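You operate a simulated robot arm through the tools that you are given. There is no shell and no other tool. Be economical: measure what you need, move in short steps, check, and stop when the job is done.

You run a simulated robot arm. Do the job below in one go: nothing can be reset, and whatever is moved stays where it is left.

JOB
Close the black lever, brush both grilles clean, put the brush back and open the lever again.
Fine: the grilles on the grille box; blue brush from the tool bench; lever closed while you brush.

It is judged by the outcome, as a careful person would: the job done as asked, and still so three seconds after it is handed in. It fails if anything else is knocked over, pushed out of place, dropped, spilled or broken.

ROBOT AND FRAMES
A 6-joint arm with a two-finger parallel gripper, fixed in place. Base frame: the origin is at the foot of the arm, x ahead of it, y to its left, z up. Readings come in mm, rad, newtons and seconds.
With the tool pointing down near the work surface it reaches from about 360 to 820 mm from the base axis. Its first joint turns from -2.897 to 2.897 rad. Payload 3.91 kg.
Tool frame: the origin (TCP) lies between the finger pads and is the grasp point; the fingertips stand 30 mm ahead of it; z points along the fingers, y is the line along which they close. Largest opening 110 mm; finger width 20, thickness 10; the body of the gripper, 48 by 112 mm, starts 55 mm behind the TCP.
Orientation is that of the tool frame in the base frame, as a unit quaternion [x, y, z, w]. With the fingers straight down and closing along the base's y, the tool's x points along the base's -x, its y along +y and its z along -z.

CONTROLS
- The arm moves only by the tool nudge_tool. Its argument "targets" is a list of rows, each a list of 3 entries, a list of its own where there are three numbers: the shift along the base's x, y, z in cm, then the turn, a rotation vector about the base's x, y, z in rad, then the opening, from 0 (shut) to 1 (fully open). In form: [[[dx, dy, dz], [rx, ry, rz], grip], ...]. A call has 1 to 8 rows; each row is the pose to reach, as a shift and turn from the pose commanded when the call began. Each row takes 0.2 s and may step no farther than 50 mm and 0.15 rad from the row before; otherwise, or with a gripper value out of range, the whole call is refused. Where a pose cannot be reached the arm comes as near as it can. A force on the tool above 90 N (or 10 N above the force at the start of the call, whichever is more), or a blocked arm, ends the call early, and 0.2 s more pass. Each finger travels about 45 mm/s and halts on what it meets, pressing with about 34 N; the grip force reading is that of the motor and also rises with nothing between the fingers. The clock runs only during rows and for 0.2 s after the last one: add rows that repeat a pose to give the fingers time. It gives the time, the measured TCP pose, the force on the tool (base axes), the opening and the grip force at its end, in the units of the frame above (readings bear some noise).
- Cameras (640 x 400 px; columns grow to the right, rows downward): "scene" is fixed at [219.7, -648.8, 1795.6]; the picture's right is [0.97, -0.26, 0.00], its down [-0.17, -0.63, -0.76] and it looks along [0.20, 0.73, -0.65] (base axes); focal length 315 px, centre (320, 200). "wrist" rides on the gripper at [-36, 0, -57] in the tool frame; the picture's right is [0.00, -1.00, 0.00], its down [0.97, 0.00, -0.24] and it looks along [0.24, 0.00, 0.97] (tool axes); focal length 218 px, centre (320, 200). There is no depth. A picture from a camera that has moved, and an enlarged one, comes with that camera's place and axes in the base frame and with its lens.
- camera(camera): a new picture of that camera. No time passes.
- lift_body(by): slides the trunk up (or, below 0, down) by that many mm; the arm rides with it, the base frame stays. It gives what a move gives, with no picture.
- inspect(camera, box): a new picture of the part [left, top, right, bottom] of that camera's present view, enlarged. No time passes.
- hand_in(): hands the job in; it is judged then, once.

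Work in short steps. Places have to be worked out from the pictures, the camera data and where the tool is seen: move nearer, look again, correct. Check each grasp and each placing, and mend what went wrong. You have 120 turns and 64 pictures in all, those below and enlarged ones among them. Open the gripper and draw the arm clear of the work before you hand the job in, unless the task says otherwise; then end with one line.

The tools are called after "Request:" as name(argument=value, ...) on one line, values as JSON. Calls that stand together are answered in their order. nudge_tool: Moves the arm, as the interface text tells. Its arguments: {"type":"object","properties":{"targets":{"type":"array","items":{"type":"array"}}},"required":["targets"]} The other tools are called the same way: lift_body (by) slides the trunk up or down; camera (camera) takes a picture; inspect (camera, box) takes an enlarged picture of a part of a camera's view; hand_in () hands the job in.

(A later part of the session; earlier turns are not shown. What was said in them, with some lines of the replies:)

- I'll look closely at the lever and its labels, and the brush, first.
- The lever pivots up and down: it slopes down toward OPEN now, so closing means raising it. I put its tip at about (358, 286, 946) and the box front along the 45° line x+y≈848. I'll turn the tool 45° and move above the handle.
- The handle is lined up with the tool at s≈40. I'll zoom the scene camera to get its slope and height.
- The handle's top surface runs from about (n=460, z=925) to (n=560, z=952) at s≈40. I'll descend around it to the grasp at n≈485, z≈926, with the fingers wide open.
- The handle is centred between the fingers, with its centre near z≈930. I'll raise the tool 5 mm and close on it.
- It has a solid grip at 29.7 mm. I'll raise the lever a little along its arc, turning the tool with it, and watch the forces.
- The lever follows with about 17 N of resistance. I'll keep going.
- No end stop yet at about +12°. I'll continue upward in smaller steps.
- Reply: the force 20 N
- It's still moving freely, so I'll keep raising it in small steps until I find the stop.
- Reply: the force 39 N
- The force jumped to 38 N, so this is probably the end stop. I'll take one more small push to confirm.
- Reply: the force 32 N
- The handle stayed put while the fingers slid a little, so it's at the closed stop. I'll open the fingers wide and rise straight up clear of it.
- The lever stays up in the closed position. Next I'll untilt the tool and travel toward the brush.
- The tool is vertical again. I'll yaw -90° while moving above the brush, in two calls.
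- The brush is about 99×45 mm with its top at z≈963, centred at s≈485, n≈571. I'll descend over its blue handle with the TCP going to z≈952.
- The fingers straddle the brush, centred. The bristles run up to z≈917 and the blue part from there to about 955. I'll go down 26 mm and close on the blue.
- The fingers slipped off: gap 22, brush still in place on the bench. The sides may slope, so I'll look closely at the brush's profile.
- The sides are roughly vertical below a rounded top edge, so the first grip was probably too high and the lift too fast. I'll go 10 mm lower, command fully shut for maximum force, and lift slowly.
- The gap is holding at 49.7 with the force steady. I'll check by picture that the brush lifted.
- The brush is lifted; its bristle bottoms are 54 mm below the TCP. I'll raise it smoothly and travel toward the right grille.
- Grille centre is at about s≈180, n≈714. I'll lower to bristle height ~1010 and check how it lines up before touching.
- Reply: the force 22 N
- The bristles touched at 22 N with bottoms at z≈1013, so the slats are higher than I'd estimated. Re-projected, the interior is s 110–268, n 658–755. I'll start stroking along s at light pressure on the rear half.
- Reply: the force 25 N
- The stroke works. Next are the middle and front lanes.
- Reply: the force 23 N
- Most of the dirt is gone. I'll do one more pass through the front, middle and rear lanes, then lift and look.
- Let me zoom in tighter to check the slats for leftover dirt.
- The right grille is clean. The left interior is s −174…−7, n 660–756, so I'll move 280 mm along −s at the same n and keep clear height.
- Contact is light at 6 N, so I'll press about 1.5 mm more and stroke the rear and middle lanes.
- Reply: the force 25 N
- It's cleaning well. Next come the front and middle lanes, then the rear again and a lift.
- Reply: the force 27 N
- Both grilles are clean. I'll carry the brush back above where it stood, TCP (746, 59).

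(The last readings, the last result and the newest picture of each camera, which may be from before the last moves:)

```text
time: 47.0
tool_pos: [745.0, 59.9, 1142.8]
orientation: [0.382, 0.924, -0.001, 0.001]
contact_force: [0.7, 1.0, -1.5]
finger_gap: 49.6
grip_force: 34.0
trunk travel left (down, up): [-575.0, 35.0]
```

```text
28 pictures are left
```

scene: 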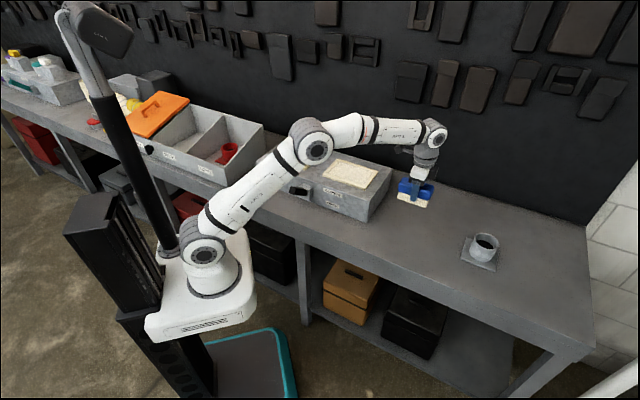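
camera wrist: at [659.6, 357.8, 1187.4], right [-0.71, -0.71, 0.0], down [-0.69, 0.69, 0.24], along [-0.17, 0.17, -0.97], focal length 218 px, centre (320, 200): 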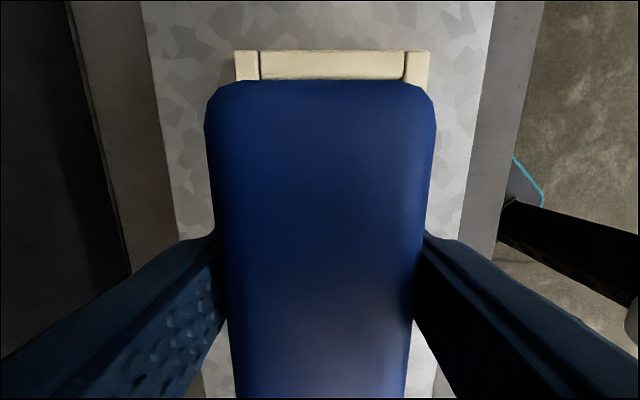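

I'm above the original spot. I'll lower until near the bench, then slowly to contact.

Request:
nudge_tool(targets=[[[0, 0, -4], [0, 0, 0], 0], [[0, 0, -8], [0, 0, 0], 0], [[0, 0, -12], [0, 0, 0], 0], [[0, 0, -16], [0, 0, 0], 0], [[0, 0, -19], [0, 0, 0], 0], [[0, 0, -20], [0, 0, 0], 0], [[0, 0, -20.5], [0, 0, 0], 0], [[0, 0, -20.5], [0, 0, 0], 0]])

Request:
inspect(camera="scene", box=[360, 180, 456, 260])

```text
time: 48.8
tool_pos: [745.1, 59.6, 937.2]
orientation: [0.382, 0.924, 0.0, 0.001]
contact_force: [-1.0, -0.4, -1.5]
finger_gap: 49.4
grip_force: 34.0
trunk travel left (down, up): [-575.0, 35.0]
```

```text
5.00 times, centred on (408, 220) of scene
camera zoom: at [219.7, -648.8, 1795.6], right [0.97, -0.26, 0.0], down [-0.17, -0.63, -0.76], along [0.2, 0.73, -0.65], focal length 1576 px, centre (-120, 100)
```

zoom: 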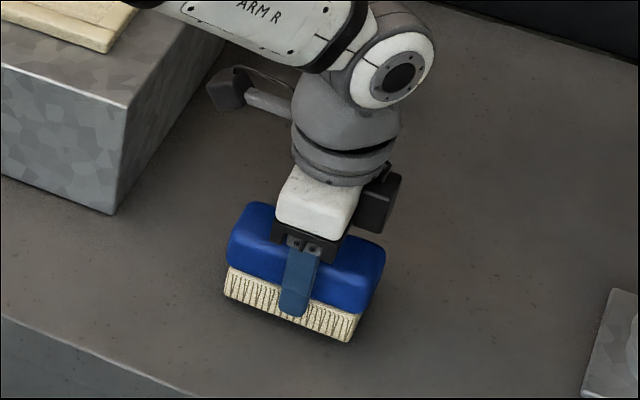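

I'm a few mm above the bench with no contact yet. I'll lower slowly in 1 mm steps.

Request:
nudge_tool(targets=[[[0, 0, -0.1], [0, 0, 0], 0], [[0, 0, -0.2], [0, 0, 0], 0], [[0, 0, -0.3], [0, 0, 0], 0], [[0, 0, -0.3], [0, 0, 0], 0]])

```text
time: 49.8
tool_pos: [746.0, 60.1, 935.0]
orientation: [0.383, 0.924, 0.0, 0.001]
contact_force: [0.0, 0.5, -1.0]
finger_gap: 49.4
grip_force: 33.6
trunk travel left (down, up): [-575.0, 35.0]
```

Request:
nudge_tool(targets=[[[0, 0, -0.1], [0, 0, 0], 0], [[0, 0, -0.2], [0, 0, 0], 0], [[0, 0, -0.2], [0, 0, 0], 0]])

```text
time: 50.6
tool_pos: [745.7, 61.1, 933.0]
orientation: [0.382, 0.924, 0.0, 0.001]
contact_force: [0.6, 0.3, -0.8]
finger_gap: 49.8
grip_force: 33.4
trunk travel left (down, up): [-575.0, 35.0]
```

There's still no contact, as the brush probably slid up slightly in the grip while pressing. I'll go a little further down.

Request:
nudge_tool(targets=[[[0, 0, -0.1], [0, 0, 0], 0], [[0, 0, -0.2], [0, 0, 0], 0], [[0, 0, -0.2], [0, 0, 0], 0]])

Request:
inspect(camera="scene", box=[380, 212, 428, 254])

```text
time: 51.4
tool_pos: [746.4, 60.2, 931.9]
orientation: [0.382, 0.924, 0.0, 0.001]
contact_force: [-0.2, 1.0, -1.8]
finger_gap: 49.6
grip_force: 34.1
trunk travel left (down, up): [-575.0, 35.0]
```

```text
9.52 times, centred on (404, 233) of scene
camera zoom: at [219.7, -648.8, 1795.6], right [0.97, -0.26, 0.0], down [-0.17, -0.63, -0.76], along [0.2, 0.73, -0.65], focal length 3002 px, centre (-480, -114)
```

zoom: 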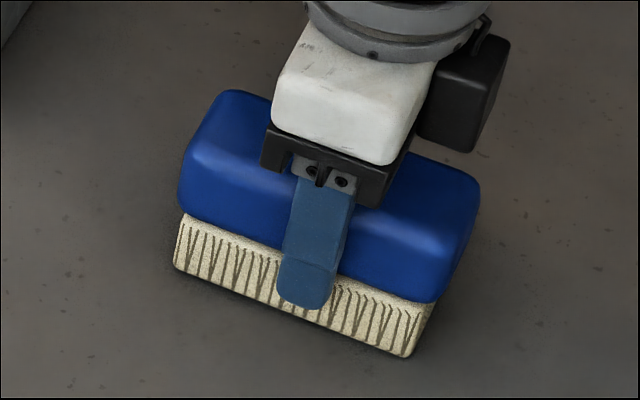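

Compared with the original picture, it's about 3 mm above the bench. I'll lower it 3 mm more.

Request:
nudge_tool(targets=[[[0, 0, -0.1], [0, 0, 0], 0], [[0, 0, -0.2], [0, 0, 0], 0], [[0, 0, -0.3], [0, 0, 0], 0], [[0, 0, -0.35], [0, 0, 0], 0], [[0, 0, -0.35], [0, 0, 0], 0]])

```text
time: 52.6
tool_pos: [745.1, 60.8, 930.1]
orientation: [0.383, 0.924, 0.0, 0.002]
contact_force: [4.3, -0.5, 20.5]
finger_gap: 49.6
grip_force: 34.1
trunk travel left (down, up): [-575.0, 35.0]
```

Contact is at 20 N, so the brush is on the bench. I'll relieve the pressure a touch and open.

Request:
nudge_tool(targets=[[[0, 0, 0.15], [0, 0, 0], 0], [[0, 0, 0.15], [0, 0, 0], 0.5], [[0, 0, 0.15], [0, 0, 0], 0.7], [[0, 0, 0.15], [0, 0, 0], 0.85], [[0, 0, 0.15], [0, 0, 0], 0.85], [[0, 0, 3], [0, 0, 0], 0.85], [[0, 0, 7], [0, 0, 0], 0.85], [[0, 0, 11], [0, 0, 0], 0.85]])

Request:
inspect(camera="scene", box=[380, 212, 428, 254])

Request:
inspect(camera="scene", box=[265, 145, 345, 205])

```text
time: 54.4
tool_pos: [745.2, 59.1, 1038.7]
orientation: [0.383, 0.924, -0.001, 0.001]
contact_force: [0.2, 0.3, 0.1]
finger_gap: 93.3
grip_force: 0.1
trunk travel left (down, up): [-575.0, 35.0]
```

```text
9.52 times, centred on (404, 233) of scene
camera zoom: at [219.7, -648.8, 1795.6], right [0.97, -0.26, 0.0], down [-0.17, -0.63, -0.76], along [0.2, 0.73, -0.65], focal length 3002 px, centre (-480, -114)
```

zoom: 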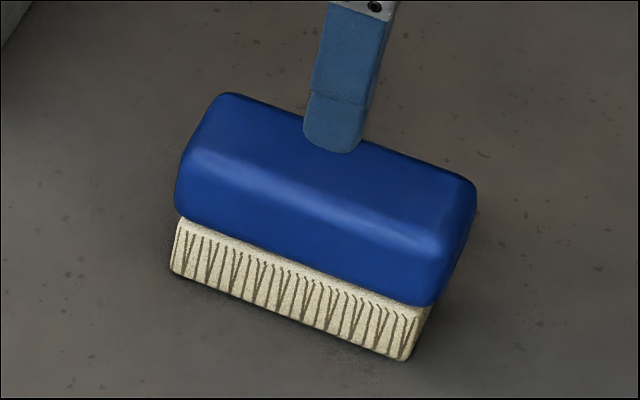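

```text
6.67 times, centred on (305, 175) of scene
camera zoom: at [219.7, -648.8, 1795.6], right [0.97, -0.26, 0.0], down [-0.17, -0.63, -0.76], along [0.2, 0.73, -0.65], focal length 2101 px, centre (420, 367)
```

zoom: 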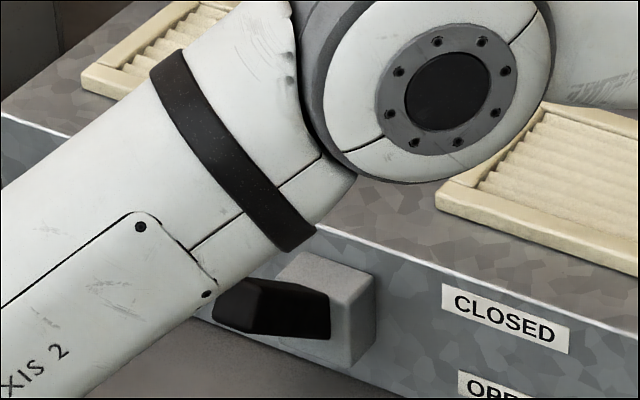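

The brush is back within about 1 mm and the lever is still closed. I'll rise, shut the fingers, and travel to above the lever handle, so I can press it down to OPEN from above at n≈492.

Request:
nudge_tool(targets=[[[0, 0, 4], [0, 0, 0], 0.5], [[0, 0, 8], [0, 0, 0], 0.2], [[-3.5, 2.5, 10], [0, 0, 0], 0], [[-7.0, 5.0, 10], [0, 0, 0], 0], [[-10.5, 7.4, 10], [0, 0, 0], 0], [[-14, 9.9, 10], [0, 0, 0], 0], [[-17.5, 12.4, 10], [0, 0, 0], 0], [[-21, 14.8, 10], [0, 0, 0], 0]])

Request:
nudge_tool(targets=[[[-3.5, 2.5, 0], [0, 0, 0], 0], [[-7.0, 5.0, 0], [0, 0, 0], 0], [[-10.5, 7.4, 0], [0, 0, 0], 0], [[-14, 9.9, 0], [0, 0, 0], 0], [[-16, 11.2, 0], [0, 0, 0], 0], [[-16, 11.2, -3], [0, 0, 0], 0], [[-16, 11.2, -5], [0, 0, 0], 0]])

Request:
camera(camera="wrist")

Request:
inspect(camera="scene", box=[265, 145, 345, 205])

```text
time: 56.2
tool_pos: [535.3, 209.0, 1137.9]
orientation: [0.383, 0.924, 0.0, 0.001]
contact_force: [0.0, 0.5, -0.4]
finger_gap: 0.0
grip_force: 33.7
trunk travel left (down, up): [-575.0, 35.0]
```

```text
time: 57.8
tool_pos: [375.4, 319.5, 1087.6]
orientation: [0.383, 0.924, 0.0, 0.001]
contact_force: [0.5, 0.6, 0.1]
finger_gap: 0.0
grip_force: 34.4
trunk travel left (down, up): [-575.0, 35.0]
```

```text
23 pictures are left
camera wrist: at [401.1, 295.8, 1144.6], right [-0.71, -0.71, 0.0], down [-0.69, 0.69, 0.24], along [-0.17, 0.17, -0.97], focal length 218 px, centre (320, 200)
```

wrist: 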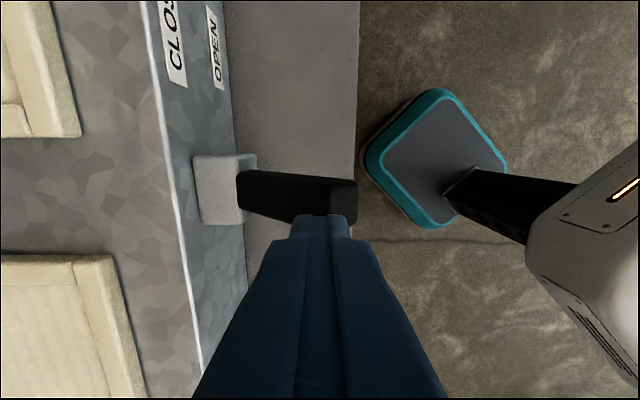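

```text
6.67 times, centred on (305, 175) of scene
camera zoom: at [219.7, -648.8, 1795.6], right [0.97, -0.26, 0.0], down [-0.17, -0.63, -0.76], along [0.2, 0.73, -0.65], focal length 2101 px, centre (420, 367)
```

zoom: 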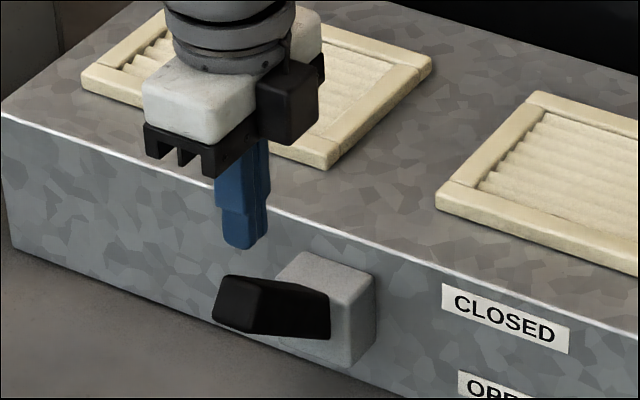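

The fingertips are centred over the handle, about 22 mm in from its tip. I'll press down gradually.

Request:
nudge_tool(targets=[[[0, 0, -1], [0, 0, 0], 0], [[0, 0, -2], [0, 0, 0], 0], [[0, 0, -3], [0, 0, 0], 0], [[0, 0, -4], [0, 0, 0], 0], [[0, 0, -5], [0, 0, 0], 0]])

Request:
inspect(camera="scene", box=[265, 145, 345, 205])

```text
time: 59.0
tool_pos: [375.5, 320.8, 1038.4]
orientation: [0.383, 0.924, 0.0, 0.001]
contact_force: [0.5, -0.7, -0.4]
finger_gap: 0.1
grip_force: 34.1
trunk travel left (down, up): [-575.0, 35.0]
```

```text
6.67 times, centred on (305, 175) of scene
camera zoom: at [219.7, -648.8, 1795.6], right [0.97, -0.26, 0.0], down [-0.17, -0.63, -0.76], along [0.2, 0.73, -0.65], focal length 2101 px, centre (420, 367)
```

zoom: 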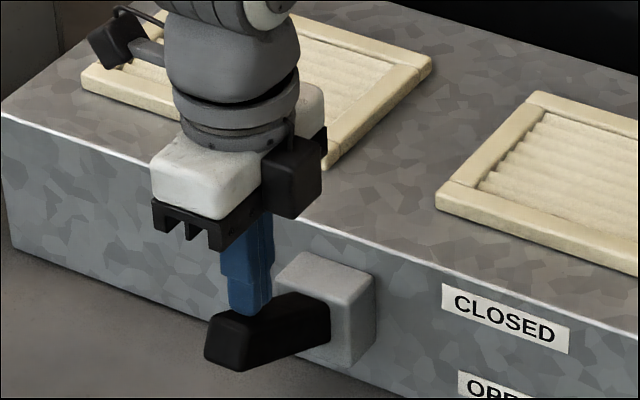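

The lever is moving down with little resistance, so I'll keep pressing.

Request:
nudge_tool(targets=[[[0, 0, -1], [0, 0, 0], 0], [[0, 0, -2], [0, 0, 0], 0], [[0, 0, -3], [0, 0, 0], 0], [[0, 0, -4], [0, 0, 0], 0], [[0, 0, -5], [0, 0, 0], 0], [[0, 0, -5.5], [0, 0, 0], 0]])

Request:
inspect(camera="scene", box=[265, 155, 345, 215])

```text
time: 60.4
tool_pos: [375.2, 320.7, 983.4]
orientation: [0.383, 0.924, -0.001, 0.001]
contact_force: [1.6, -0.3, -0.7]
finger_gap: 0.0
grip_force: 34.0
trunk travel left (down, up): [-575.0, 35.0]
```

```text
6.67 times, centred on (305, 185) of scene
camera zoom: at [219.7, -648.8, 1795.6], right [0.97, -0.26, 0.0], down [-0.17, -0.63, -0.76], along [0.2, 0.73, -0.65], focal length 2101 px, centre (420, 300)
```

zoom: 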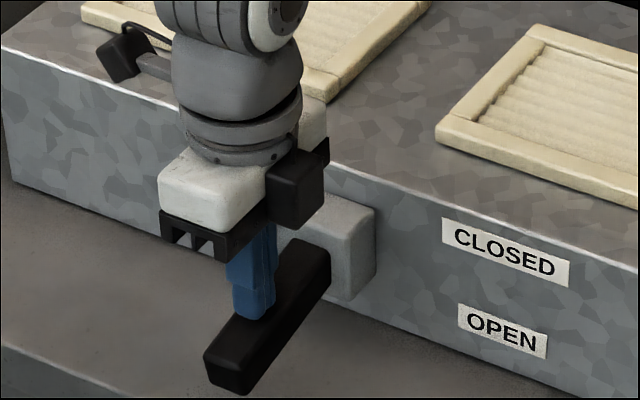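

It's nearly at the original open position. I'll press further to find the stop.

Request:
nudge_tool(targets=[[[0, 0, -0.3], [0, 0, 0], 0], [[0, 0, -0.6], [0, 0, 0], 0], [[0, 0, -0.9], [0, 0, 0], 0], [[0, 0, -1.1], [0, 0, 0], 0]])

Request:
inspect(camera="scene", box=[265, 155, 345, 215])

```text
time: 61.4
tool_pos: [374.0, 319.2, 979.8]
orientation: [0.382, 0.924, 0.008, 0.005]
contact_force: [2.8, -4.2, 82.7]
finger_gap: 0.2
grip_force: 33.9
trunk travel left (down, up): [-575.0, 35.0]
```

```text
6.67 times, centred on (305, 185) of scene
camera zoom: at [219.7, -648.8, 1795.6], right [0.97, -0.26, 0.0], down [-0.17, -0.63, -0.76], along [0.2, 0.73, -0.65], focal length 2101 px, centre (420, 300)
```

zoom: 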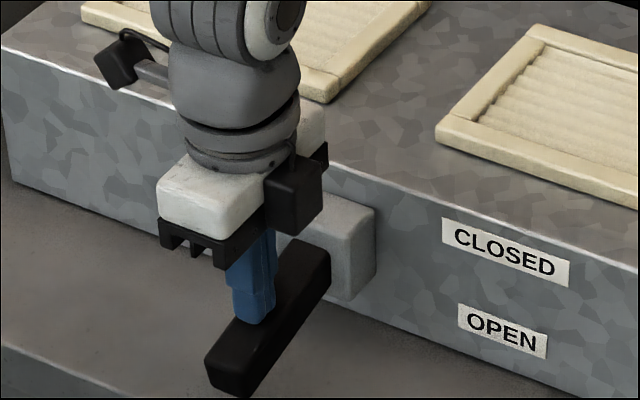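

That's 83 N, firmly at the open stop. I'll rise straight up clear of it and verify.

Request:
nudge_tool(targets=[[[0, 0, 0], [0, 0, 0], 0], [[0, 0, 2], [0, 0, 0], 0], [[0, 0, 6], [0, 0, 0], 0], [[0, 0, 10], [0, 0, 0], 0], [[0, 0, 14], [0, 0, 0], 0.3], [[0, 0, 18], [0, 0, 0], 0.6], [[0, 0, 22], [0, 0, 0], 0.8], [[0, 0, 24], [0, 0, 0], 0.8]])

Request:
inspect(camera="scene", box=[265, 165, 345, 215])

Request:
camera(camera="scene")

```text
time: 63.2
tool_pos: [375.3, 320.9, 1212.3]
orientation: [0.383, 0.924, 0.0, 0.001]
contact_force: [0.7, -0.7, 0.5]
finger_gap: 84.1
grip_force: 0.0
trunk travel left (down, up): [-575.0, 35.0]
```

```text
8.00 times, centred on (305, 190) of scene
camera zoom: at [219.7, -648.8, 1795.6], right [0.97, -0.26, 0.0], down [-0.17, -0.63, -0.76], along [0.2, 0.73, -0.65], focal length 2521 px, centre (440, 280)
```

zoom: 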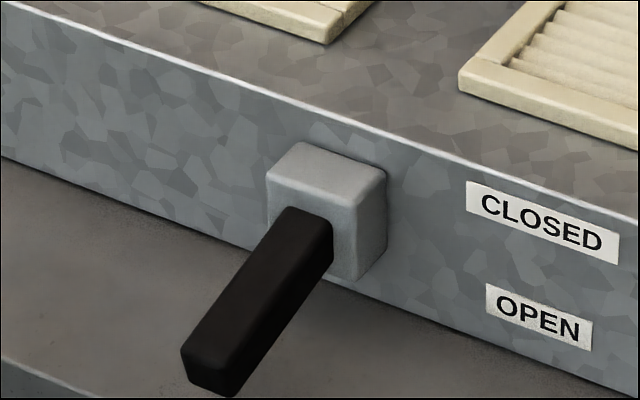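

```text
17 pictures are left
```

scene: 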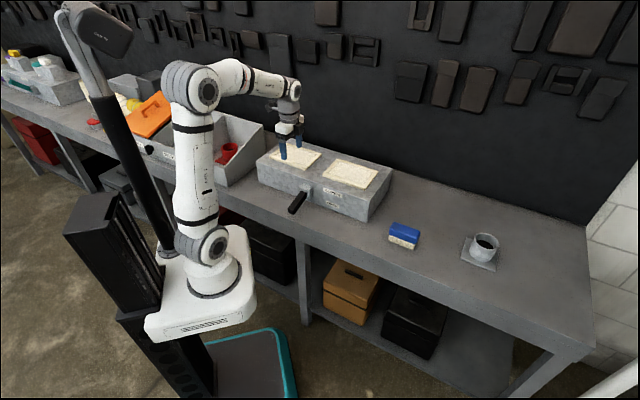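

The lever is back at exactly its original open position, both grilles are clean, the brush is back in its place, and the arm is clear with the gripper open. I'm handing in.

Request:
hand_in()

```text
The job is handed in.
```

The job is done and handed in: I closed the lever, brushed both grilles clean, put the blue brush back within about 1 mm of where it stood, and opened the lever again.
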